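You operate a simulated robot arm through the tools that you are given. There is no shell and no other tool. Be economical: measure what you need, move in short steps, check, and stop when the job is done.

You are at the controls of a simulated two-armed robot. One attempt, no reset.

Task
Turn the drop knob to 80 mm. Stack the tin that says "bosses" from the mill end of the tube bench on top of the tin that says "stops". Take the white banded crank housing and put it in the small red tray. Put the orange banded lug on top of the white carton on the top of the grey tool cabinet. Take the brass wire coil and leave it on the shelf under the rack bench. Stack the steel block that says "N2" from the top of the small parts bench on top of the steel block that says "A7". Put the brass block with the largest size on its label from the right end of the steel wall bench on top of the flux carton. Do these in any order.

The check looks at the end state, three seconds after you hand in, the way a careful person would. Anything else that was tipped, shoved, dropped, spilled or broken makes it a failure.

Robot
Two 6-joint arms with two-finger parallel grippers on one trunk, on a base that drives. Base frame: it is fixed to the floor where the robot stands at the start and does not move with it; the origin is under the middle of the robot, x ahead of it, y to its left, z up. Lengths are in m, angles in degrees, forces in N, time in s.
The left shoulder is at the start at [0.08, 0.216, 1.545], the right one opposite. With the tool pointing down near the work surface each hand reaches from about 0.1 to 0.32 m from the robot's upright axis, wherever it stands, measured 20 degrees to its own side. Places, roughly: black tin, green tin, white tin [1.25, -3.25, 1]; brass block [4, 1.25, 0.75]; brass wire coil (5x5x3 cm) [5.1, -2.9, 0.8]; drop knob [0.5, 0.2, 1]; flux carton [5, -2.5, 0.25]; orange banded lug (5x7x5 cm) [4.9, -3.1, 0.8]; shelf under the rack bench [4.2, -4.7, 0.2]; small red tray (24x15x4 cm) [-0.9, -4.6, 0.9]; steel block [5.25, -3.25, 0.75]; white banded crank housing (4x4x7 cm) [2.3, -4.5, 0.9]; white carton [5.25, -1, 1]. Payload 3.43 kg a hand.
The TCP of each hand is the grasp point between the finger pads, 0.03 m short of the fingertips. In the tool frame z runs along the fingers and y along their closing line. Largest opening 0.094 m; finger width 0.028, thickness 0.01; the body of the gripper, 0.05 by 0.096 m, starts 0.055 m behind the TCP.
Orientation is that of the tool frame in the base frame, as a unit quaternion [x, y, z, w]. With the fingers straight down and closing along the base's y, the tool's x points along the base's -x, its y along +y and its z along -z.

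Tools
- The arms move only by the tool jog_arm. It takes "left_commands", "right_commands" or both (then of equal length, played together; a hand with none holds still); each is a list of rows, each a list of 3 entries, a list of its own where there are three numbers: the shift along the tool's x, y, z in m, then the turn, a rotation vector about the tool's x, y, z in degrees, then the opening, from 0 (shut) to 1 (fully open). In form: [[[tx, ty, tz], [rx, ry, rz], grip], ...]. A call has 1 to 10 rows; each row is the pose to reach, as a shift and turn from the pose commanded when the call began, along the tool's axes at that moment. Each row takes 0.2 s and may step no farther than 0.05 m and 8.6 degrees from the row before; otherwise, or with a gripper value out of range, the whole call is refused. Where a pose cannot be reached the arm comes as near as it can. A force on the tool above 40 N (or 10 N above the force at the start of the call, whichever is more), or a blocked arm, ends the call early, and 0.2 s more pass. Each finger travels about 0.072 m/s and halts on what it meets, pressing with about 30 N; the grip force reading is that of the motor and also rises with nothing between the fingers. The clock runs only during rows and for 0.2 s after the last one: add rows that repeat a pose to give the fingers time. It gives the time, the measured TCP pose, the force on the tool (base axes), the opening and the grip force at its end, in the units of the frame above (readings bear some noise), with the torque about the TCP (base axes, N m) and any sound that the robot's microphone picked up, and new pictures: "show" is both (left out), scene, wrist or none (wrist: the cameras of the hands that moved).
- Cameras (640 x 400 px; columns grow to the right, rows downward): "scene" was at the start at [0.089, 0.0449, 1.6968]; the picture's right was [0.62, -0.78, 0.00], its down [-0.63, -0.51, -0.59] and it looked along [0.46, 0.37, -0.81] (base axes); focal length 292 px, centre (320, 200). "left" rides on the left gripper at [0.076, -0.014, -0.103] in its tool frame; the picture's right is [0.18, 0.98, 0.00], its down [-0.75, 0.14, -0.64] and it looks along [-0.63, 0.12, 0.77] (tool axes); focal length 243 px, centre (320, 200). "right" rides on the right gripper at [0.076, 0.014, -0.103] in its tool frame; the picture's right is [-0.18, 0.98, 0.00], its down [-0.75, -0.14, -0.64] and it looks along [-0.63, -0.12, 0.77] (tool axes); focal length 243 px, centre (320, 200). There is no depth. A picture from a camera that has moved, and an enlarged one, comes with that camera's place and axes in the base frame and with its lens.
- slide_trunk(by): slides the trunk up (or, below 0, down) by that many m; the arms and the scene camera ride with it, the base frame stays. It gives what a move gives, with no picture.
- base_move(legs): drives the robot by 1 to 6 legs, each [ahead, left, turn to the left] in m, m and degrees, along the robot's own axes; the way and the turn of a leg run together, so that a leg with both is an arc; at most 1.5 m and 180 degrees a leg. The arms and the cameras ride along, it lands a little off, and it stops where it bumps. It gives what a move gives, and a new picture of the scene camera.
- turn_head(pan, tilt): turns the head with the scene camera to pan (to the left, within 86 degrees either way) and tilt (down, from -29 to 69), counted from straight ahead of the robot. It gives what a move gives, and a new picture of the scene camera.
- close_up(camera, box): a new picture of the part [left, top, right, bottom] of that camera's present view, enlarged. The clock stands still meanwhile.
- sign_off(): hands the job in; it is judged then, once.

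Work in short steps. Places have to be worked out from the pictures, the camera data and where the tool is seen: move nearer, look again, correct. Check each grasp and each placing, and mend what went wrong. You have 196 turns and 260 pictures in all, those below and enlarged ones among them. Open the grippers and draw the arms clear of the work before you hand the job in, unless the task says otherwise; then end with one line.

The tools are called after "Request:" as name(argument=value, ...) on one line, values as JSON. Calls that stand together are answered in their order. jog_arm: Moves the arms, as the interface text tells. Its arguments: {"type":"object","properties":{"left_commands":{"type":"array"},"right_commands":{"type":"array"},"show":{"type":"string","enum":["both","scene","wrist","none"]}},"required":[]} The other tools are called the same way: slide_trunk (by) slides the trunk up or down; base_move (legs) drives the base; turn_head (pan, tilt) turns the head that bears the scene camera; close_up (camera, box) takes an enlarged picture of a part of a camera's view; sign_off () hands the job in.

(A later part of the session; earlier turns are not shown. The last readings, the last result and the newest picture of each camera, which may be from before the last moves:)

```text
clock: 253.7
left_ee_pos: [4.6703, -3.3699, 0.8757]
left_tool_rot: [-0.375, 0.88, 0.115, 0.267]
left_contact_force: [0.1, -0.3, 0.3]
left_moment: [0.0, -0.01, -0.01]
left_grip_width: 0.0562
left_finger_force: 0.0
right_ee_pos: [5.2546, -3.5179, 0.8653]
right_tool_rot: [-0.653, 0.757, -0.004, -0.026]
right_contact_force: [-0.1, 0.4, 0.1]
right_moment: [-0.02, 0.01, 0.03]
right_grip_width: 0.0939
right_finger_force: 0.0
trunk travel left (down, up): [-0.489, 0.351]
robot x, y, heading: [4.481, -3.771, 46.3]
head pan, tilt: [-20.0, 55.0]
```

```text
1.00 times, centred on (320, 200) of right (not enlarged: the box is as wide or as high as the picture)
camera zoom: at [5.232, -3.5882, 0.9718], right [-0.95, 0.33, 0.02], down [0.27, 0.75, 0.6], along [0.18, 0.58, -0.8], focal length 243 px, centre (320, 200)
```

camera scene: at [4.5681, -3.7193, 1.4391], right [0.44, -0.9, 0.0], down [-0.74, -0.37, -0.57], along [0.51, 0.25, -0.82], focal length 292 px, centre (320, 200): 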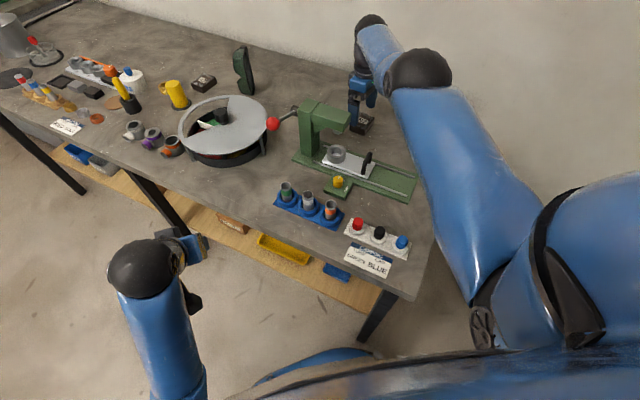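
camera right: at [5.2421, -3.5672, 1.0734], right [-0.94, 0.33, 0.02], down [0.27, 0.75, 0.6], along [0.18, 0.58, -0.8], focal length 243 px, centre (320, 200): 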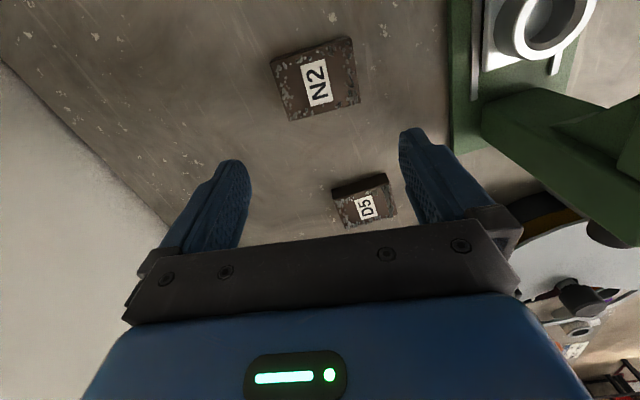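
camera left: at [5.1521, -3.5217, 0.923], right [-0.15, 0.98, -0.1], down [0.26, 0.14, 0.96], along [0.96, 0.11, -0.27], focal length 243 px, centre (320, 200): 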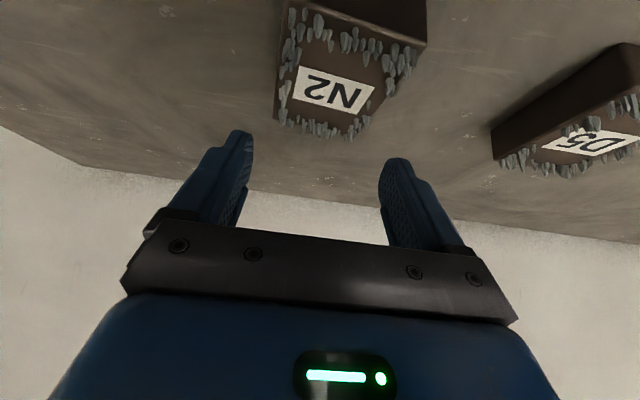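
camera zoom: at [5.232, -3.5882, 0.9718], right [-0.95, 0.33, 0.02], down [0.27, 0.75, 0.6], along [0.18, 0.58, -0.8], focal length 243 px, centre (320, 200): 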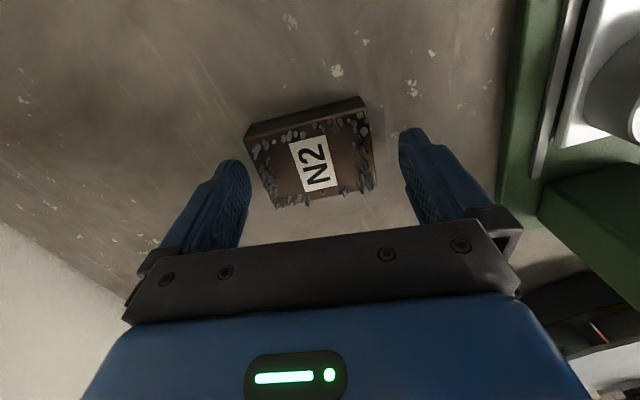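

N2 is centred between the fingers. I lower 12 mm more and close.

Request:
slide_trunk(by=-0.012)

Request:
jog_arm(right_commands=[[[0, 0, 0], [0, 0, 0], 0.9], [[0, 0, 0], [0, 0, 0], 0.8], [[0, 0, 0], [0, 0, 0], 0.7], [[0, 0, 0], [0, 0, 0], 0.6], [[0, 0, 0], [0, 0, 0], 0.5], [[0, 0, 0], [0, 0, 0], 0.5]], show="wrist")

```text
clock: 254.3
left_ee_pos: [4.6708, -3.3697, 0.8635]
left_tool_rot: [-0.374, 0.881, 0.112, 0.267]
left_contact_force: [0.7, 0.4, 0.0]
left_moment: [0.01, 0.0, 0.0]
left_grip_width: 0.0566
left_finger_force: 0.1
right_ee_pos: [5.2541, -3.5172, 0.8518]
right_tool_rot: [-0.653, 0.757, -0.004, -0.026]
right_contact_force: [-0.7, 0.0, 2.7]
right_moment: [0.01, -0.12, -0.03]
right_grip_width: 0.0938
right_finger_force: 0.0
trunk travel left (down, up): [-0.477, 0.363]
robot x, y, heading: [4.474, -3.775, 46.0]
head pan, tilt: [-20.0, 55.0]
```

```text
clock: 255.7
left_ee_pos: [4.6705, -3.3711, 0.8628]
left_tool_rot: [-0.375, 0.88, 0.114, 0.268]
left_contact_force: [-0.2, -0.2, 0.8]
left_moment: [-0.03, 0.01, 0.0]
left_grip_width: 0.0563
left_finger_force: 0.0
right_ee_pos: [5.2543, -3.5187, 0.8521]
right_tool_rot: [-0.653, 0.757, -0.004, -0.027]
right_contact_force: [2.9, -0.9, 1.4]
right_moment: [-0.16, -0.33, 0.04]
right_grip_width: 0.071
right_finger_force: 30.5
trunk travel left (down, up): [-0.477, 0.363]
robot x, y, heading: [4.4779, -3.7753, 46.5]
head pan, tilt: [-20.0, 55.0]
camera right: at [5.2325, -3.5881, 0.9594], right [-0.95, 0.33, 0.02], down [0.27, 0.75, 0.6], along [0.18, 0.57, -0.8], focal length 243 px, centre (320, 200)
```

right: 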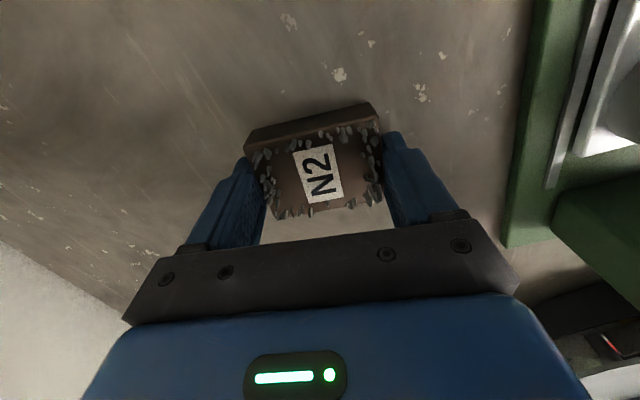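

N2 is gripped (71 mm). I lift with the trunk, then carry it by base motion with the arm held as is, to above A7 at (5.213, −2.951), turning 6.5° to align.

Request:
slide_trunk(by=0.25)

Request:
base_move(legs=[[0.344, 0.336, 0], [0, 0, 6.5]])

Request:
close_up(camera="right", box=[0, 0, 640, 400])

```text
clock: 258.3
left_ee_pos: [4.6713, -3.3688, 1.1139]
left_tool_rot: [-0.375, 0.881, 0.113, 0.267]
left_contact_force: [0.0, 0.4, -0.3]
left_moment: [0.01, -0.03, 0.0]
left_grip_width: 0.0564
left_finger_force: 0.2
right_ee_pos: [5.2552, -3.517, 1.1009]
right_tool_rot: [-0.653, 0.756, -0.004, -0.027]
right_contact_force: [-0.5, 0.3, -6.5]
right_moment: [0.03, -0.05, 0.02]
right_grip_width: 0.0701
right_finger_force: 30.2
trunk travel left (down, up): [-0.727, 0.113]
robot x, y, heading: [4.4778, -3.7814, 46.4]
head pan, tilt: [-20.0, 55.0]
```

```text
clock: 261.8
left_ee_pos: [4.6187, -2.8662, 1.1144]
left_tool_rot: [-0.423, 0.858, 0.13, 0.26]
left_contact_force: [0.2, -0.3, 0.0]
left_moment: [0.04, 0.0, 0.02]
left_grip_width: 0.0564
left_finger_force: 0.1
right_ee_pos: [5.2161, -2.9471, 1.1004]
right_tool_rot: [-0.695, 0.718, -0.003, -0.027]
right_contact_force: [0.3, -1.1, -5.8]
right_moment: [0.01, 0.01, -0.01]
right_grip_width: 0.0696
right_finger_force: 30.0
trunk travel left (down, up): [-0.727, 0.113]
robot x, y, heading: [4.4701, -3.2895, 53.0]
head pan, tilt: [-20.0, 55.0]
camera scene: at [4.5548, -3.2302, 1.6476], right [0.54, -0.84, 0.0], down [-0.69, -0.44, -0.57], along [0.48, 0.31, -0.82], focal length 292 px, centre (320, 200)
```

scene: 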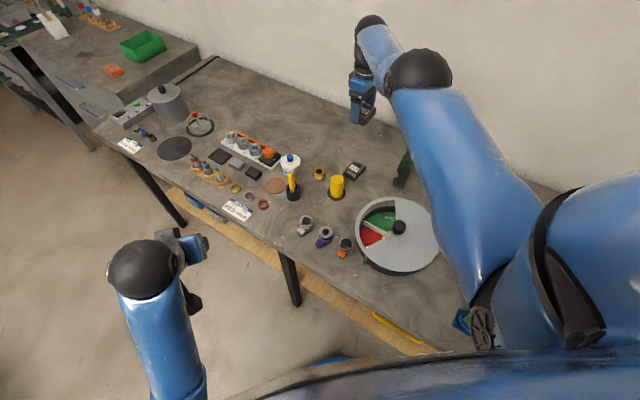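

```text
1.00 times, centred on (320, 200) of right (not enlarged: the box is as wide or as high as the picture)
camera zoom: at [5.2017, -3.0187, 1.208], right [-0.98, 0.22, 0.02], down [0.19, 0.78, 0.6], along [0.11, 0.59, -0.8], focal length 243 px, centre (320, 200)
```

zoom: 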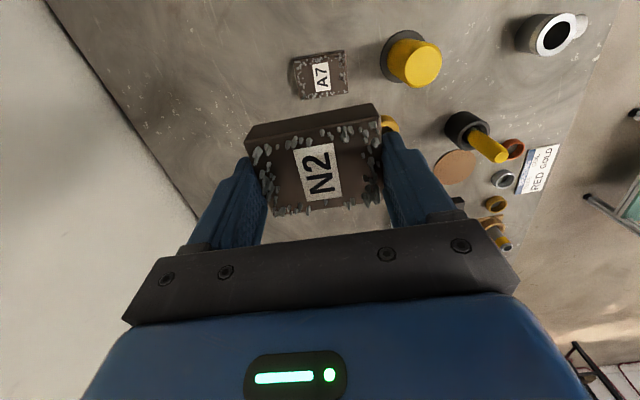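

A7 is visible just ahead of the held block, and the alignment is good. I lower to about 6 cm above and re-measure.

Request:
slide_trunk(by=-0.16)

Request:
close_up(camera="right", box=[0, 0, 640, 400])

Request:
close_up(camera="scene", box=[300, 60, 440, 240])

```text
clock: 263.6
left_ee_pos: [4.6171, -2.8633, 0.9539]
left_tool_rot: [-0.424, 0.858, 0.128, 0.26]
left_contact_force: [-0.4, -0.6, 0.6]
left_moment: [0.0, 0.03, 0.0]
left_grip_width: 0.0564
left_finger_force: 0.1
right_ee_pos: [5.2144, -2.9442, 0.9421]
right_tool_rot: [-0.695, 0.719, -0.005, -0.027]
right_contact_force: [0.1, 0.5, -6.0]
right_moment: [0.04, -0.06, -0.01]
right_grip_width: 0.0699
right_finger_force: 30.0
trunk travel left (down, up): [-0.567, 0.273]
robot x, y, heading: [4.4707, -3.2923, 52.8]
head pan, tilt: [-20.0, 55.0]
```

```text
1.00 times, centred on (320, 200) of right (not enlarged: the box is as wide or as high as the picture)
camera zoom: at [5.1997, -3.0158, 1.0485], right [-0.98, 0.22, 0.02], down [0.19, 0.78, 0.6], along [0.11, 0.59, -0.8], focal length 243 px, centre (320, 200)
```

zoom: 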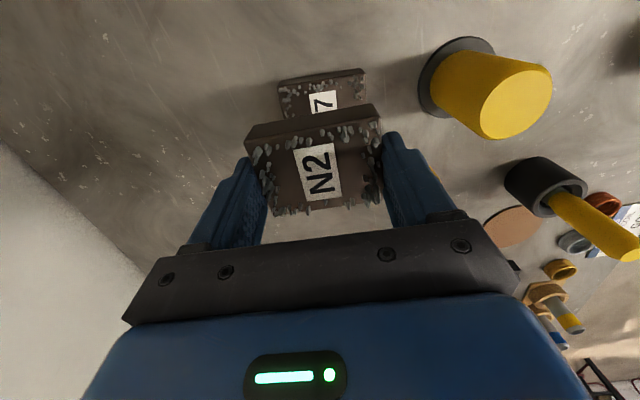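

```text
2.22 times, centred on (370, 150) of scene
camera zoom: at [4.5522, -3.2262, 1.4876], right [0.54, -0.84, 0.0], down [-0.69, -0.45, -0.57], along [0.48, 0.31, -0.82], focal length 650 px, centre (209, 311)
```

zoom: 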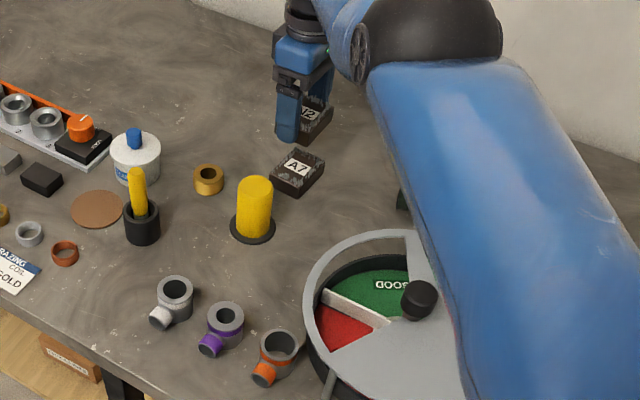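

A7 is centred near (5.203, −2.951); the held N2 is at (5.2125, −2.949). I nudge the base and lower close.

Request:
base_move(legs=[[-0.007, 0.006, 0]])

Request:
slide_trunk(by=-0.05)

Request:
close_up(camera="right", box=[200, 20, 460, 240])

Request:
close_up(camera="scene", box=[335, 60, 395, 150])

```text
clock: 264.3
left_ee_pos: [4.6101, -2.8639, 0.9519]
left_tool_rot: [-0.425, 0.858, 0.128, 0.259]
left_contact_force: [-0.4, 0.4, 0.3]
left_moment: [0.03, 0.04, 0.02]
left_grip_width: 0.0566
left_finger_force: 0.1
right_ee_pos: [5.2066, -2.9456, 0.9386]
right_tool_rot: [-0.695, 0.718, -0.005, -0.028]
right_contact_force: [0.3, -0.2, -8.0]
right_moment: [0.03, 0.02, -0.01]
right_grip_width: 0.0698
right_finger_force: 29.9
trunk travel left (down, up): [-0.567, 0.273]
robot x, y, heading: [4.4573, -3.2972, 53.2]
head pan, tilt: [-20.0, 55.0]
camera scene: at [4.5464, -3.2271, 1.4872], right [0.54, -0.84, 0.0], down [-0.69, -0.45, -0.57], along [0.48, 0.31, -0.82], focal length 292 px, centre (320, 200)
```

scene: 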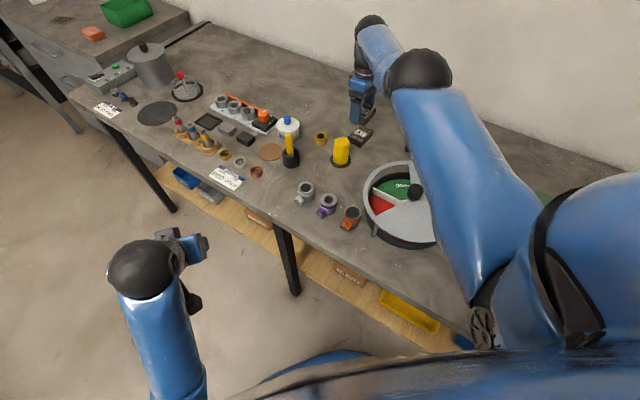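

```text
clock: 265.2
left_ee_pos: [4.6062, -2.8673, 0.9034]
left_tool_rot: [-0.425, 0.857, 0.129, 0.259]
left_contact_force: [-0.1, -1.0, -1.2]
left_moment: [0.01, 0.01, 0.0]
left_grip_width: 0.0564
left_finger_force: 0.0
right_ee_pos: [5.205, -2.9445, 0.891]
right_tool_rot: [-0.695, 0.718, -0.006, -0.027]
right_contact_force: [-0.3, 0.0, -6.5]
right_moment: [0.01, -0.01, 0.0]
right_grip_width: 0.0697
right_finger_force: 30.2
trunk travel left (down, up): [-0.517, 0.323]
robot x, y, heading: [4.4639, -3.2876, 52.9]
head pan, tilt: [-20.0, 55.0]
```

```text
1.82 times, centred on (330, 130) of right
camera zoom: at [5.1904, -3.0179, 0.9989], right [-0.98, 0.22, 0.02], down [0.19, 0.78, 0.6], along [0.12, 0.59, -0.8], focal length 441 px, centre (302, 327)
```

zoom: 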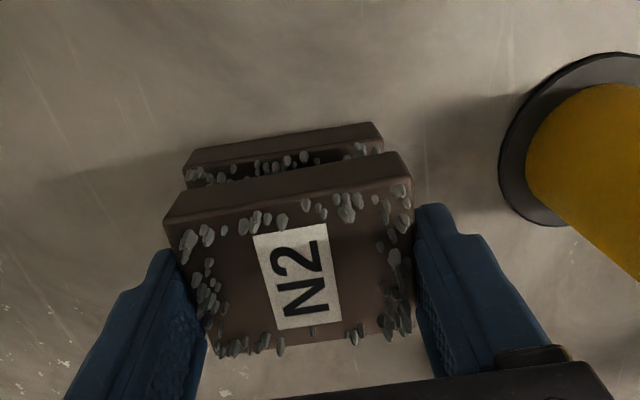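

```text
4.44 times, centred on (365, 105) of scene
camera zoom: at [4.5426, -3.2283, 1.4376], right [0.54, -0.84, 0.0], down [-0.69, -0.45, -0.57], along [0.48, 0.31, -0.82], focal length 1300 px, centre (120, 622)
```

zoom: 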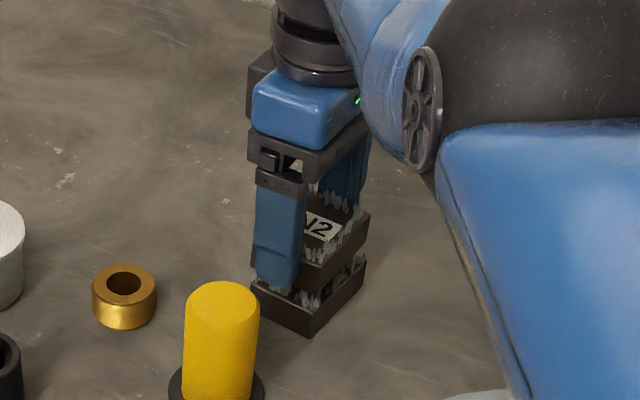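

Alignment is within about 3 mm. I lower the last centimetres in small steps, watching the force.

Request:
slide_trunk(by=-0.01)

Request:
slide_trunk(by=-0.004)

Request:
slide_trunk(by=-0.003)

```text
clock: 265.8
left_ee_pos: [4.6075, -2.8652, 0.8926]
left_tool_rot: [-0.424, 0.858, 0.128, 0.26]
left_contact_force: [-1.0, 0.7, 0.3]
left_moment: [-0.01, -0.04, -0.02]
left_grip_width: 0.0564
left_finger_force: 0.0
right_ee_pos: [5.2059, -2.9457, 0.8803]
right_tool_rot: [-0.695, 0.719, -0.006, -0.027]
right_contact_force: [0.9, -0.7, -6.5]
right_moment: [0.07, 0.01, 0.01]
right_grip_width: 0.0698
right_finger_force: 29.9
trunk travel left (down, up): [-0.507, 0.333]
robot x, y, heading: [4.4618, -3.2912, 53.1]
head pan, tilt: [-20.0, 55.0]
```

```text
clock: 266.4
left_ee_pos: [4.6073, -2.8659, 0.8897]
left_tool_rot: [-0.425, 0.857, 0.129, 0.26]
left_contact_force: [0.0, 0.0, -0.2]
left_moment: [0.0, 0.02, 0.0]
left_grip_width: 0.0565
left_finger_force: 0.0
right_ee_pos: [5.2053, -2.9461, 0.877]
right_tool_rot: [-0.695, 0.719, -0.007, -0.027]
right_contact_force: [0.7, 0.6, -3.4]
right_moment: [-0.11, -0.1, 0.08]
right_grip_width: 0.0698
right_finger_force: 29.6
trunk travel left (down, up): [-0.503, 0.337]
robot x, y, heading: [4.4614, -3.2921, 52.9]
head pan, tilt: [-20.0, 55.0]
```

```text
clock: 266.9
left_ee_pos: [4.6072, -2.8654, 0.8857]
left_tool_rot: [-0.424, 0.858, 0.128, 0.261]
left_contact_force: [-0.2, -0.1, 0.2]
left_moment: [0.0, -0.03, 0.01]
left_grip_width: 0.056
left_finger_force: 0.1
right_ee_pos: [5.2047, -2.9446, 0.8768]
right_tool_rot: [-0.695, 0.719, -0.006, -0.024]
right_contact_force: [3.3, 0.9, 8.8]
right_moment: [-0.43, -0.65, 0.13]
right_grip_width: 0.0698
right_finger_force: 29.6
trunk travel left (down, up): [-0.5, 0.34]
robot x, y, heading: [4.4639, -3.2912, 52.8]
head pan, tilt: [-20.0, 55.0]
```

The block has contacted (about 15 N). I release.

Request:
jog_arm(right_commands=[[[0, 0, 0], [0, 0, 0], 0.76], [[0, 0, 0], [0, 0, 0], 0.82], [[0, 0, 0], [0, 0, 0], 0.9], [[0, 0, 0], [0, 0, 0], 1], [[0, 0, 0], [0, 0, 0], 1]], show="wrist")

Request:
slide_trunk(by=0.15)

Request:
close_up(camera="right", box=[200, 20, 460, 240])

Request:
close_up(camera="scene", box=[310, 60, 410, 200])

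```text
clock: 268.1
left_ee_pos: [4.606, -2.8656, 0.8848]
left_tool_rot: [-0.424, 0.858, 0.128, 0.26]
left_contact_force: [1.0, -0.2, 0.2]
left_moment: [0.0, -0.05, -0.03]
left_grip_width: 0.0566
left_finger_force: 0.0
right_ee_pos: [5.2044, -2.945, 0.8747]
right_tool_rot: [-0.695, 0.719, -0.006, -0.027]
right_contact_force: [0.7, 0.0, 0.1]
right_moment: [0.03, -0.01, -0.01]
right_grip_width: 0.0941
right_finger_force: 0.1
trunk travel left (down, up): [-0.5, 0.34]
robot x, y, heading: [4.4626, -3.2899, 53.3]
head pan, tilt: [-20.0, 55.0]
camera right: at [5.19, -3.0181, 0.9819], right [-0.98, 0.22, 0.02], down [0.19, 0.78, 0.6], along [0.12, 0.59, -0.8], focal length 243 px, centre (320, 200)
```

right: 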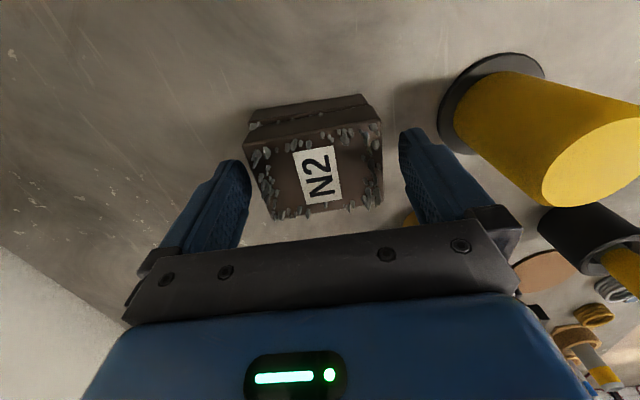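

```text
clock: 269.8
left_ee_pos: [4.6069, -2.8666, 1.0355]
left_tool_rot: [-0.425, 0.857, 0.128, 0.261]
left_contact_force: [0.5, -0.1, 0.2]
left_moment: [-0.02, 0.02, 0.02]
left_grip_width: 0.0564
left_finger_force: 0.0
right_ee_pos: [5.2036, -2.9462, 1.0244]
right_tool_rot: [-0.694, 0.719, -0.005, -0.027]
right_contact_force: [-0.3, 0.5, -0.3]
right_moment: [0.02, -0.05, 0.0]
right_grip_width: 0.094
right_finger_force: 0.2
trunk travel left (down, up): [-0.65, 0.19]
robot x, y, heading: [4.4597, -3.2916, 52.9]
head pan, tilt: [-20.0, 55.0]
```

```text
1.82 times, centred on (330, 130) of right
camera zoom: at [5.1902, -3.018, 1.1319], right [-0.98, 0.22, 0.02], down [0.19, 0.78, 0.6], along [0.12, 0.59, -0.8], focal length 441 px, centre (302, 327)
```

zoom: 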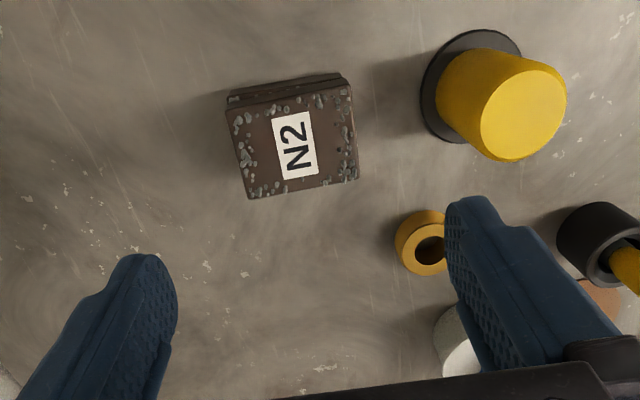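

```text
2.86 times, centred on (360, 130) of scene
camera zoom: at [4.5423, -3.2283, 1.5706], right [0.54, -0.84, 0.0], down [-0.69, -0.45, -0.57], along [0.48, 0.31, -0.82], focal length 836 px, centre (206, 400)
```

zoom: 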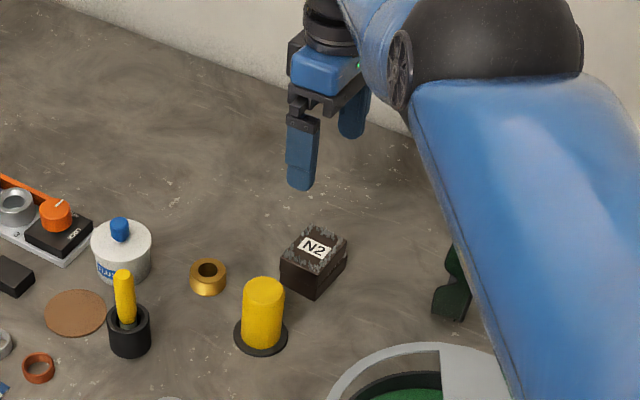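

N2 is stacked neatly on A7. Next the brass coil at about (5.133, −2.865): I shift the base so the right hand comes over it, narrowing the opening.

Request:
jog_arm(right_commands=[[[0, 0, 0], [0, 0, 0], 0.85], [[0, 0, 0], [0, 0, 0], 0.78]], show="none")

Request:
base_move(legs=[[0.022, 0.105, 0]])

Request:
close_up(camera="right", box=[0, 0, 640, 400])

```text
clock: 270.4
left_ee_pos: [4.6073, -2.8666, 1.0356]
left_tool_rot: [-0.426, 0.857, 0.129, 0.26]
left_contact_force: [0.2, -0.5, -0.1]
left_moment: [-0.01, -0.05, -0.02]
left_grip_width: 0.0563
left_finger_force: 0.2
right_ee_pos: [5.2047, -2.9461, 1.0256]
right_tool_rot: [-0.695, 0.719, -0.006, -0.027]
right_contact_force: [0.1, -0.9, -1.1]
right_moment: [0.0, 0.0, 0.01]
right_grip_width: 0.0734
right_finger_force: 0.2
trunk travel left (down, up): [-0.65, 0.19]
robot x, y, heading: [4.4632, -3.2905, 52.8]
head pan, tilt: [-20.0, 55.0]
```

```text
clock: 271.6
left_ee_pos: [4.54, -2.789, 1.0371]
left_tool_rot: [-0.425, 0.857, 0.13, 0.26]
left_contact_force: [0.2, -0.9, 0.0]
left_moment: [0.03, 0.0, -0.01]
left_grip_width: 0.0562
left_finger_force: 0.0
right_ee_pos: [5.1371, -2.8677, 1.0234]
right_tool_rot: [-0.696, 0.717, -0.004, -0.027]
right_contact_force: [-0.5, 0.1, -0.1]
right_moment: [0.03, 0.01, -0.03]
right_grip_width: 0.0734
right_finger_force: 0.0
trunk travel left (down, up): [-0.65, 0.19]
robot x, y, heading: [4.3914, -3.2113, 52.8]
head pan, tilt: [-20.0, 55.0]
camera scene: at [4.477, -3.153, 1.5706], right [0.55, -0.84, 0.0], down [-0.69, -0.45, -0.57], along [0.48, 0.32, -0.82], focal length 292 px, centre (320, 200)
```

scene: 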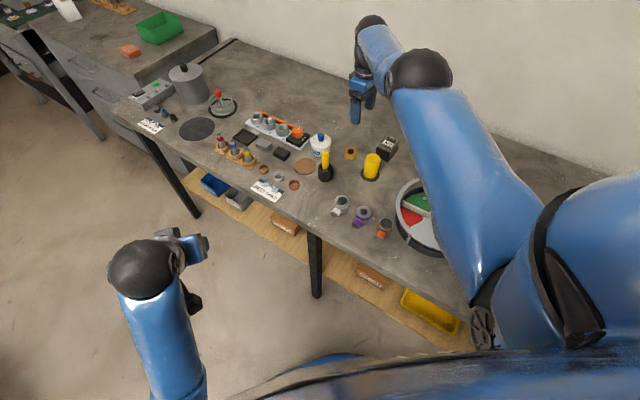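

```text
1.00 times, centred on (320, 200) of right (not enlarged: the box is as wide or as high as the picture)
camera zoom: at [5.1236, -2.94, 1.131], right [-0.98, 0.21, 0.02], down [0.18, 0.78, 0.6], along [0.11, 0.59, -0.8], focal length 243 px, centre (320, 200)
```

zoom: 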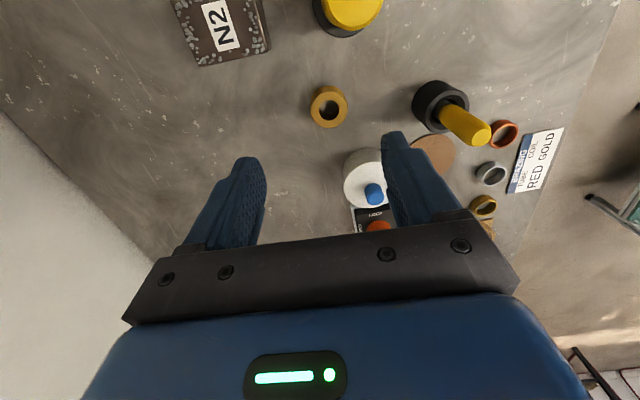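

Request:
base_move(legs=[[0, 0.014, 0]])

Request:
slide_trunk(by=-0.11)

Request:
close_up(camera="right", box=[0, 0, 640, 400])

```text
clock: 272.4
left_ee_pos: [4.53, -2.7795, 1.037]
left_tool_rot: [-0.425, 0.857, 0.13, 0.26]
left_contact_force: [0.6, 0.1, 0.9]
left_moment: [-0.02, 0.01, 0.01]
left_grip_width: 0.0562
left_finger_force: 0.1
right_ee_pos: [5.1264, -2.8591, 1.0232]
right_tool_rot: [-0.696, 0.718, -0.004, -0.027]
right_contact_force: [0.7, -0.3, 0.4]
right_moment: [0.01, 0.01, 0.04]
right_grip_width: 0.0733
right_finger_force: 0.1
trunk travel left (down, up): [-0.65, 0.19]
robot x, y, heading: [4.3847, -3.2057, 53.2]
head pan, tilt: [-20.0, 55.0]
camera scene: at [4.4658, -3.1432, 1.5705], right [0.55, -0.84, 0.0], down [-0.69, -0.45, -0.57], along [0.48, 0.31, -0.82], focal length 292 px, centre (320, 200)
```

scene: 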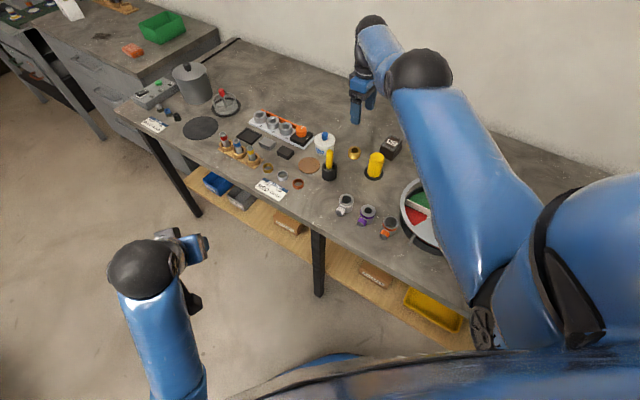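

```text
clock: 273.8
left_ee_pos: [4.5271, -2.7789, 0.9269]
left_tool_rot: [-0.425, 0.857, 0.128, 0.26]
left_contact_force: [0.6, -0.2, 0.7]
left_moment: [-0.01, -0.05, -0.05]
left_grip_width: 0.0562
left_finger_force: 0.0
right_ee_pos: [5.1258, -2.8577, 0.9153]
right_tool_rot: [-0.695, 0.718, -0.006, -0.026]
right_contact_force: [-0.5, -0.1, -0.4]
right_moment: [0.0, 0.01, 0.04]
right_grip_width: 0.0732
right_finger_force: 0.1
trunk travel left (down, up): [-0.54, 0.3]
robot x, y, heading: [4.3849, -3.2043, 52.9]
head pan, tilt: [-20.0, 55.0]
```

```text
1.00 times, centred on (320, 200) of right (not enlarged: the box is as wide or as high as the picture)
camera zoom: at [5.1106, -2.9303, 1.0222], right [-0.98, 0.22, 0.02], down [0.18, 0.78, 0.6], along [0.11, 0.59, -0.8], focal length 243 px, centre (320, 200)
```

zoom: 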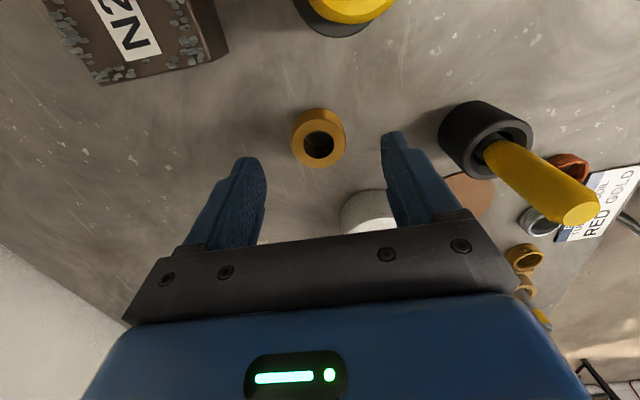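

The coil is centred between the fingers. I lower 6 cm and close.

Request:
slide_trunk(by=-0.06)

Request:
jog_arm(right_commands=[[[0, 0, 0], [0, 0, 0], 0.68], [[0, 0, 0], [0, 0, 0], 0.58], [[0, 0, 0], [0, 0, 0], 0.48], [[0, 0, 0], [0, 0, 0], 0.38], [[0, 0, 0], [0, 0, 0], 0.38]], show="wrist")

```text
clock: 274.8
left_ee_pos: [4.5264, -2.7777, 0.8672]
left_tool_rot: [-0.426, 0.857, 0.13, 0.259]
left_contact_force: [0.2, 0.0, 0.2]
left_moment: [0.02, -0.02, -0.01]
left_grip_width: 0.0563
left_finger_force: 0.2
right_ee_pos: [5.1258, -2.8586, 0.8548]
right_tool_rot: [-0.696, 0.718, -0.006, -0.026]
right_contact_force: [0.0, 0.3, -0.8]
right_moment: [0.02, 0.0, 0.02]
right_grip_width: 0.0734
right_finger_force: 0.1
trunk travel left (down, up): [-0.48, 0.36]
robot x, y, heading: [4.3818, -3.2008, 53.3]
head pan, tilt: [-20.0, 55.0]
```

```text
clock: 276.0
left_ee_pos: [4.5275, -2.7776, 0.8663]
left_tool_rot: [-0.426, 0.857, 0.129, 0.26]
left_contact_force: [0.2, -0.6, -0.3]
left_moment: [0.05, -0.01, -0.03]
left_grip_width: 0.0562
left_finger_force: 0.1
right_ee_pos: [5.1258, -2.858, 0.8543]
right_tool_rot: [-0.695, 0.718, -0.006, -0.027]
right_contact_force: [-0.2, -0.3, 0.5]
right_moment: [-0.02, -0.09, -0.02]
right_grip_width: 0.041
right_finger_force: 30.3
trunk travel left (down, up): [-0.48, 0.36]
robot x, y, heading: [4.3832, -3.2045, 53.1]
head pan, tilt: [-20.0, 55.0]
camera right: at [5.1108, -2.9304, 0.9622], right [-0.98, 0.22, 0.02], down [0.18, 0.78, 0.6], along [0.11, 0.59, -0.8], focal length 243 px, centre (320, 200)
```

right: 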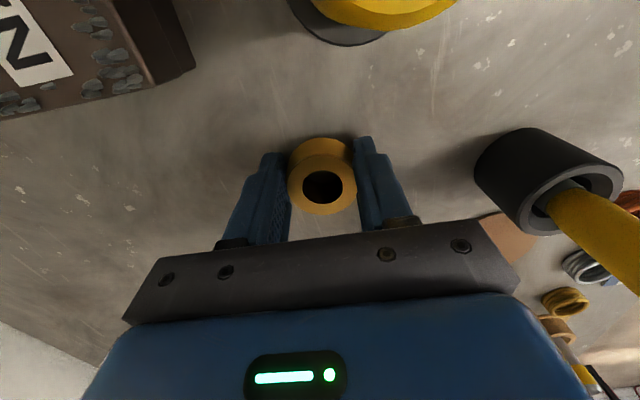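

The coil is gripped. I lift it, back away from the bench, and turn to face the rack bench on the −y wall.

Request:
slide_trunk(by=0.3)

Request:
base_move(legs=[[-0.4, 0, 0], [0, 0, -143]])

Request:
turn_head(pan=0, tilt=50)

```text
clock: 279.0
left_ee_pos: [4.527, -2.7781, 1.1674]
left_tool_rot: [-0.426, 0.857, 0.129, 0.26]
left_contact_force: [0.5, -0.4, -0.6]
left_moment: [0.0, 0.0, -0.03]
left_grip_width: 0.0565
left_finger_force: 0.0
right_ee_pos: [5.1245, -2.8588, 1.1529]
right_tool_rot: [-0.695, 0.718, -0.006, -0.028]
right_contact_force: [0.9, -1.0, -1.8]
right_moment: [-0.02, 0.0, -0.01]
right_grip_width: 0.0409
right_finger_force: 29.8
trunk travel left (down, up): [-0.78, 0.06]
robot x, y, heading: [4.3806, -3.2028, 53.4]
head pan, tilt: [-20.0, 55.0]
```

```text
clock: 287.5
left_ee_pos: [4.2541, -3.9674, 1.1665]
left_tool_rot: [0.693, 0.66, -0.21, 0.2]
left_contact_force: [0.5, 0.2, 0.3]
left_moment: [0.02, 0.01, 0.0]
left_grip_width: 0.0566
left_finger_force: 0.2
right_ee_pos: [3.7153, -4.2395, 1.1548]
right_tool_rot: [0.481, 0.876, 0.024, -0.014]
right_contact_force: [0.0, -0.6, -0.5]
right_moment: [0.04, -0.03, -0.02]
right_grip_width: 0.0406
right_finger_force: 30.1
trunk travel left (down, up): [-0.78, 0.06]
robot x, y, heading: [4.135, -3.5301, -92.6]
head pan, tilt: [-20.0, 55.0]
camera scene: at [4.1064, -3.6326, 1.7006], right [-0.92, 0.38, 0.0], down [0.31, 0.76, -0.57], along [-0.22, -0.53, -0.82], focal length 292 px, centre (320, 200)
```

scene: 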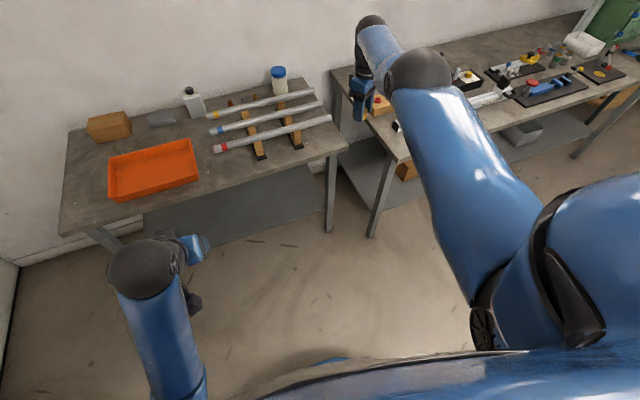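

```text
clock: 288.4
left_ee_pos: [4.2546, -3.9678, 1.1664]
left_tool_rot: [0.694, 0.659, -0.21, 0.199]
left_contact_force: [-0.2, -0.3, 0.0]
left_moment: [0.0, 0.0, 0.01]
left_grip_width: 0.0564
left_finger_force: 0.2
right_ee_pos: [3.7149, -4.2381, 1.1534]
right_tool_rot: [0.481, 0.876, 0.024, -0.013]
right_contact_force: [-0.6, 0.2, -0.5]
right_moment: [-0.01, -0.02, 0.0]
right_grip_width: 0.0408
right_finger_force: 29.8
trunk travel left (down, up): [-0.78, 0.06]
robot x, y, heading: [4.1344, -3.5347, -92.6]
head pan, tilt: [0.0, 50.0]
camera scene: at [4.1301, -3.6428, 1.7071], right [-1.0, 0.05, 0.0], down [0.04, 0.77, -0.64], along [-0.03, -0.64, -0.77], focal length 292 px, centre (320, 200)
```

scene: 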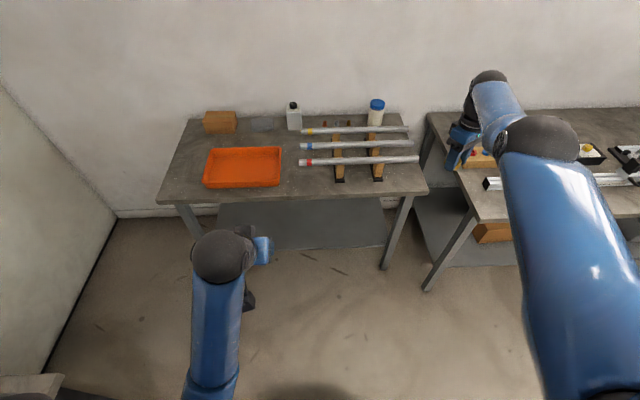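

The rack bench with its grey shelf is ahead. First I unfold the right elbow with the recipe that worked: out, then down and inward, holding the coil.

Request:
jog_arm(right_commands=[[[-0.029, -0.034, 0], [0, 0, 0], 0.38], [[-0.058, -0.069, 0], [0, 0, 0], 0.38], [[-0.052, -0.061, 0.03], [0, 0, 0], 0.38], [[-0.045, -0.054, 0.07], [0, 0, 0], 0.38], [[-0.032, -0.038, 0.11], [0, 0, 0], 0.38], [[-0.013, -0.015, 0.15], [0, 0, 0], 0.38], [[0.013, 0.015, 0.18], [0, 0, 0], 0.38], [[0.039, 0.046, 0.2], [0, 0, 0], 0.38], [[0.068, 0.08, 0.21], [0, 0, 0], 0.38], [[0.097, 0.115, 0.21], [0, 0, 0], 0.38]], show="scene")

```text
clock: 290.6
left_ee_pos: [4.256, -3.9652, 1.1666]
left_tool_rot: [0.694, 0.659, -0.211, 0.2]
left_contact_force: [0.2, 0.1, 0.0]
left_moment: [0.01, -0.02, -0.01]
left_grip_width: 0.0563
left_finger_force: 0.1
right_ee_pos: [3.7625, -4.0809, 0.9534]
right_tool_rot: [0.481, 0.876, 0.024, -0.014]
right_contact_force: [-0.7, 1.1, -1.4]
right_moment: [0.01, 0.02, 0.01]
right_grip_width: 0.0406
right_finger_force: 30.2
right hand out of reach, approached as far as the arm can: row 1, 2, 3, 4, 5, 6, 7
trunk travel left (down, up): [-0.78, 0.06]
robot x, y, heading: [4.1361, -3.5347, -92.6]
head pan, tilt: [0.0, 50.0]
camera scene: at [4.1314, -3.6399, 1.7074], right [-1.0, 0.04, 0.0], down [0.03, 0.76, -0.64], along [-0.03, -0.64, -0.77], focal length 292 px, centre (320, 200)
```

scene: 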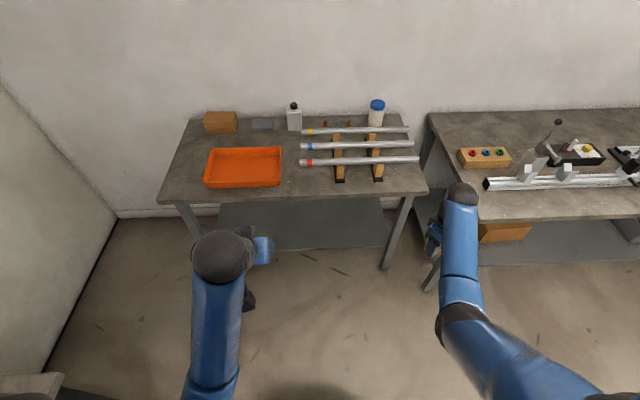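

The right arm is free. I lower the trunk 0.6 m (two steps), then drive so the hand enters under the bench top above the shelf.

Request:
slide_trunk(by=-0.4)

Request:
slide_trunk(by=-0.18)

Request:
base_move(legs=[[0, 0.24, 2.6], [0.3, 0, 0]])

Request:
close_up(camera="right", box=[0, 0, 640, 400])

```text
clock: 294.4
left_ee_pos: [4.2541, -3.9677, 0.7671]
left_tool_rot: [0.693, 0.66, -0.21, 0.2]
left_contact_force: [-0.6, 0.6, 0.1]
left_moment: [-0.01, 0.0, -0.04]
left_grip_width: 0.0563
left_finger_force: 0.1
right_ee_pos: [3.7603, -4.0833, 0.5531]
right_tool_rot: [0.482, 0.876, 0.024, -0.013]
right_contact_force: [0.1, 0.0, -2.0]
right_moment: [-0.01, 0.03, -0.03]
right_grip_width: 0.0405
right_finger_force: 30.0
trunk travel left (down, up): [-0.38, 0.46]
robot x, y, heading: [4.1319, -3.5365, -92.6]
head pan, tilt: [0.0, 50.0]
```

```text
clock: 296.4
left_ee_pos: [4.2551, -3.968, 0.5865]
left_tool_rot: [0.694, 0.659, -0.21, 0.2]
left_contact_force: [-0.5, 0.2, 0.4]
left_moment: [0.03, 0.0, -0.03]
left_grip_width: 0.0563
left_finger_force: 0.0
right_ee_pos: [3.7605, -4.0819, 0.3729]
right_tool_rot: [0.48, 0.877, 0.025, -0.013]
right_contact_force: [0.1, 0.5, -0.8]
right_moment: [0.04, 0.0, 0.01]
right_grip_width: 0.0405
right_finger_force: 30.7
trunk travel left (down, up): [-0.2, 0.64]
robot x, y, heading: [4.1338, -3.5367, -92.5]
head pan, tilt: [0.0, 50.0]
```

```text
clock: 299.8
left_ee_pos: [4.5015, -4.2699, 0.5843]
left_tool_rot: [0.683, 0.67, -0.208, 0.203]
left_contact_force: [0.0, -0.6, 0.4]
left_moment: [0.03, 0.01, -0.01]
left_grip_width: 0.0563
left_finger_force: 0.1
right_ee_pos: [4.0116, -4.4014, 0.3715]
right_tool_rot: [0.466, 0.884, 0.025, -0.014]
right_contact_force: [-0.7, 0.4, -1.3]
right_moment: [0.04, -0.02, 0.01]
right_grip_width: 0.0406
right_finger_force: 29.4
trunk travel left (down, up): [-0.2, 0.64]
robot x, y, heading: [4.3689, -3.8433, -90.5]
head pan, tilt: [0.0, 50.0]
camera scene: at [4.367, -3.9496, 1.127], right [-1.0, 0.01, 0.0], down [0.01, 0.77, -0.64], along [-0.01, -0.64, -0.77], focal length 292 px, centre (320, 200)
```

scene: 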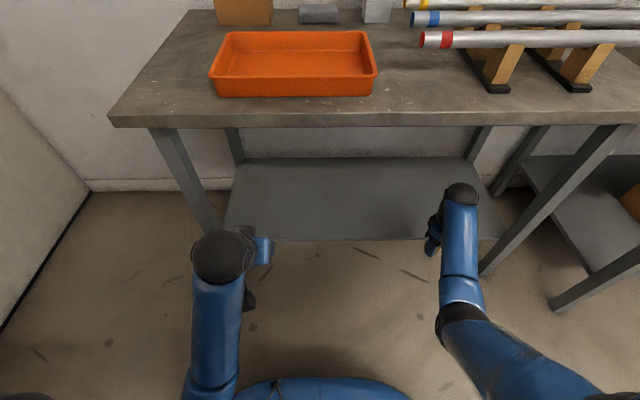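

```text
1.00 times, centred on (320, 200) of right (not enlarged: the box is as wide or as high as the picture)
camera zoom: at [3.9795, -4.3376, 0.4796], right [0.92, 0.4, 0.02], down [0.31, -0.74, 0.6], along [0.26, -0.54, -0.8], focal length 243 px, centre (320, 200)
```

zoom: 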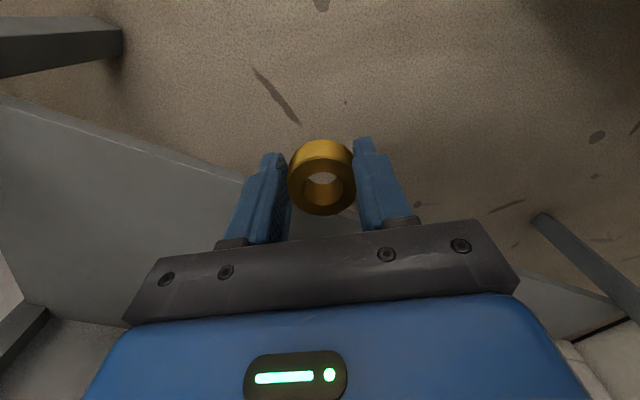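

The hand clears the opening. I drive in 0.14 m and extend the arm 8 cm further over the shelf.

Request:
base_move(legs=[[0.14, 0, 0]])

Request:
jog_arm(right_commands=[[[-0.022, -0.015, 0], [0, 0, 0], 0.38], [[-0.044, -0.03, 0], [0, 0, 0], 0.38], [[-0.066, -0.045, 0], [0, 0, 0], 0.38], [[-0.066, -0.045, 0], [0, 0, 0], 0.38]], show="both")

```text
clock: 301.1
left_ee_pos: [4.4992, -4.4073, 0.586]
left_tool_rot: [0.683, 0.67, -0.208, 0.203]
left_contact_force: [0.1, 0.2, 0.2]
left_moment: [0.03, -0.01, -0.02]
left_grip_width: 0.0562
left_finger_force: 0.0
right_ee_pos: [4.0095, -4.5387, 0.3712]
right_tool_rot: [0.467, 0.884, 0.025, -0.014]
right_contact_force: [0.2, -0.1, -1.3]
right_moment: [0.02, 0.03, -0.01]
right_grip_width: 0.0406
right_finger_force: 29.9
trunk travel left (down, up): [-0.2, 0.64]
robot x, y, heading: [4.3657, -3.9773, -90.6]
head pan, tilt: [0.0, 50.0]
camera scene: at [4.3652, -4.0872, 1.127], right [-1.0, 0.01, 0.0], down [0.01, 0.77, -0.64], along [-0.01, -0.64, -0.77], focal length 292 px, centre (320, 200)
```

scene: 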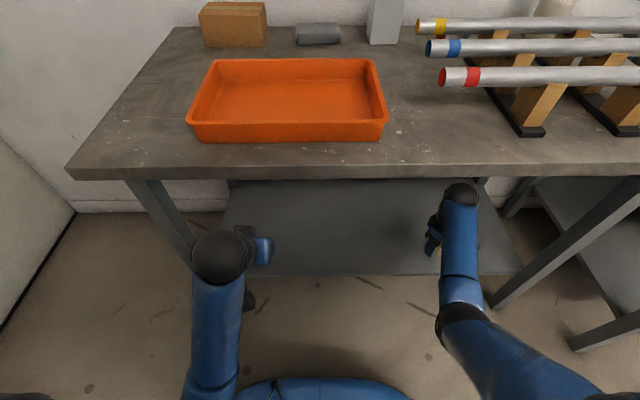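

```text
clock: 302.1
left_ee_pos: [4.4994, -4.4074, 0.5865]
left_tool_rot: [0.683, 0.67, -0.207, 0.203]
left_contact_force: [-0.1, 0.8, -0.2]
left_moment: [-0.02, 0.03, 0.01]
left_grip_width: 0.0565
left_finger_force: 0.0
right_ee_pos: [4.0086, -4.6209, 0.3692]
right_tool_rot: [0.467, 0.884, 0.025, -0.013]
right_contact_force: [0.2, 0.1, -0.4]
right_moment: [0.01, 0.02, -0.01]
right_grip_width: 0.0407
right_finger_force: 29.9
trunk travel left (down, up): [-0.2, 0.64]
robot x, y, heading: [4.3629, -3.9799, -90.9]
head pan, tilt: [0.0, 50.0]
camera scene: at [4.3651, -4.086, 1.1271], right [-1.0, 0.01, 0.0], down [0.01, 0.77, -0.64], along [-0.01, -0.64, -0.77], focal length 292 px, centre (320, 200)
camera right: at [3.9766, -4.5562, 0.4765], right [0.92, 0.4, 0.02], down [0.31, -0.74, 0.6], along [0.26, -0.54, -0.8], focal length 243 px, centre (320, 200)
```

scene: 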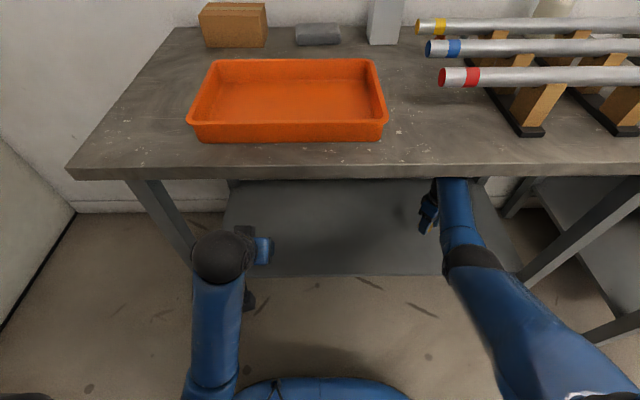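
right: 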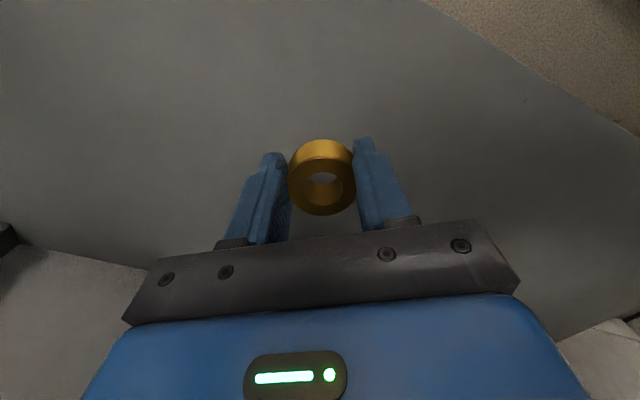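

The coil is over the shelf, about 12 cm inside its front edge. I lower in steps, watching the force.

Request:
slide_trunk(by=-0.07)

Request:
slide_trunk(by=-0.025)

Request:
slide_trunk(by=-0.015)

Request:
slide_trunk(by=-0.01)

```text
clock: 303.2
left_ee_pos: [4.5, -4.4064, 0.516]
left_tool_rot: [0.684, 0.67, -0.207, 0.203]
left_contact_force: [0.8, 0.3, -0.6]
left_moment: [-0.03, -0.03, -0.01]
left_grip_width: 0.0564
left_finger_force: 0.1
right_ee_pos: [4.0084, -4.6207, 0.299]
right_tool_rot: [0.467, 0.884, 0.024, -0.014]
right_contact_force: [0.2, 0.5, -1.3]
right_moment: [0.0, 0.01, -0.04]
right_grip_width: 0.041
right_finger_force: 29.8
trunk travel left (down, up): [-0.13, 0.71]
robot x, y, heading: [4.3655, -3.9745, -90.8]
head pan, tilt: [0.0, 50.0]
```

```text
clock: 303.9
left_ee_pos: [4.5006, -4.4064, 0.4906]
left_tool_rot: [0.684, 0.67, -0.207, 0.202]
left_contact_force: [-0.7, -0.6, 0.2]
left_moment: [-0.01, 0.03, 0.02]
left_grip_width: 0.0565
left_finger_force: 0.0
right_ee_pos: [4.0085, -4.6205, 0.2753]
right_tool_rot: [0.467, 0.884, 0.023, -0.014]
right_contact_force: [-0.6, -1.9, 2.8]
right_moment: [-0.11, 0.1, 0.06]
right_grip_width: 0.0404
right_finger_force: 30.1
trunk travel left (down, up): [-0.105, 0.735]
robot x, y, heading: [4.3637, -3.9776, -90.5]
head pan, tilt: [0.0, 50.0]
```

```text
clock: 304.4
left_ee_pos: [4.4994, -4.4056, 0.4812]
left_tool_rot: [0.683, 0.669, -0.209, 0.204]
left_contact_force: [0.2, 1.3, 0.4]
left_moment: [-0.02, 0.04, 0.0]
left_grip_width: 0.0564
left_finger_force: 0.1
right_ee_pos: [4.0085, -4.6229, 0.2712]
right_tool_rot: [0.468, 0.884, 0.02, -0.013]
right_contact_force: [5.0, 12.3, 19.3]
right_moment: [-0.1, 0.16, -0.08]
right_grip_width: 0.0407
right_finger_force: 30.0
trunk travel left (down, up): [-0.094, 0.746]
robot x, y, heading: [4.3667, -3.9771, -90.8]
head pan, tilt: [0.0, 50.0]
stopped: the force on the tool passed its limit at 55 N (the readings are from after the stop); the commanded pose is now the measured one
```

```text
clock: 304.7
left_ee_pos: [4.5, -4.4055, 0.4789]
left_tool_rot: [0.683, 0.67, -0.209, 0.204]
left_contact_force: [-0.4, -0.1, 0.4]
left_moment: [-0.02, -0.01, -0.03]
left_grip_width: 0.0561
left_finger_force: 0.1
right_ee_pos: [4.0077, -4.6216, 0.2709]
right_tool_rot: [0.468, 0.884, 0.02, -0.014]
right_contact_force: [5.4, 12.4, 19.5]
right_moment: [-0.09, 0.14, -0.09]
right_grip_width: 0.0404
right_finger_force: 29.5
trunk travel left (down, up): [-0.091, 0.749]
robot x, y, heading: [4.3641, -3.9791, -90.7]
head pan, tilt: [0.0, 50.0]
stopped: the force on the tool passed its limit at 47 N (the readings are from after the stop); the commanded pose is now the measured one
```

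The coil rests on the shelf (contact at TCP z≈0.275). I ease up a little and release, then withdraw.

Request:
slide_trunk(by=0.01)

Request:
jog_arm(right_commands=[[[0, 0, 0], [0, 0, 0], 0.48], [[0, 0, 0], [0, 0, 0], 0.58], [[0, 0, 0], [0, 0, 0], 0.75], [[0, 0, 0], [0, 0, 0], 0.85], [[0, 0, -0.02], [0, 0, 0], 0.85], [[0, 0, -0.05], [0, 0, 0], 0.85], [[0, 0, -0.08], [0, 0, 0], 0.85]], show="wrist")

```text
clock: 305.3
left_ee_pos: [4.4988, -4.4066, 0.4872]
left_tool_rot: [0.683, 0.67, -0.207, 0.203]
left_contact_force: [0.2, 0.9, 0.2]
left_moment: [0.02, -0.01, 0.0]
left_grip_width: 0.0565
left_finger_force: 0.1
right_ee_pos: [4.0077, -4.6231, 0.277]
right_tool_rot: [0.467, 0.884, 0.023, -0.013]
right_contact_force: [-0.1, 0.8, -1.0]
right_moment: [0.0, 0.02, 0.01]
right_grip_width: 0.0406
right_finger_force: 29.8
trunk travel left (down, up): [-0.101, 0.739]
robot x, y, heading: [4.3646, -3.975, -90.7]
head pan, tilt: [0.0, 50.0]
```

```text
clock: 306.9
left_ee_pos: [4.4988, -4.4058, 0.4875]
left_tool_rot: [0.684, 0.67, -0.207, 0.203]
left_contact_force: [-0.5, 0.0, 0.2]
left_moment: [0.01, 0.03, -0.03]
left_grip_width: 0.0566
left_finger_force: 0.1
right_ee_pos: [4.0085, -4.6272, 0.3581]
right_tool_rot: [0.468, 0.884, 0.021, -0.014]
right_contact_force: [-0.3, 0.1, 0.2]
right_moment: [0.01, 0.0, 0.0]
right_grip_width: 0.0801
right_finger_force: 0.0
trunk travel left (down, up): [-0.101, 0.739]
robot x, y, heading: [4.3634, -3.9814, -90.7]
head pan, tilt: [0.0, 50.0]
camera right: at [3.9761, -4.5622, 0.4654], right [0.92, 0.4, 0.02], down [0.31, -0.73, 0.6], along [0.25, -0.55, -0.8], focal length 243 px, centre (320, 200)
```

right: 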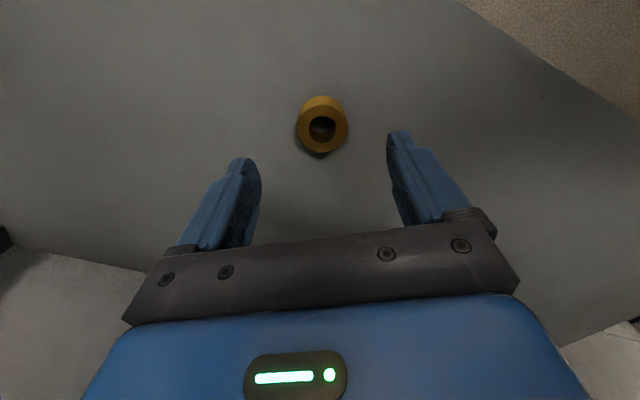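

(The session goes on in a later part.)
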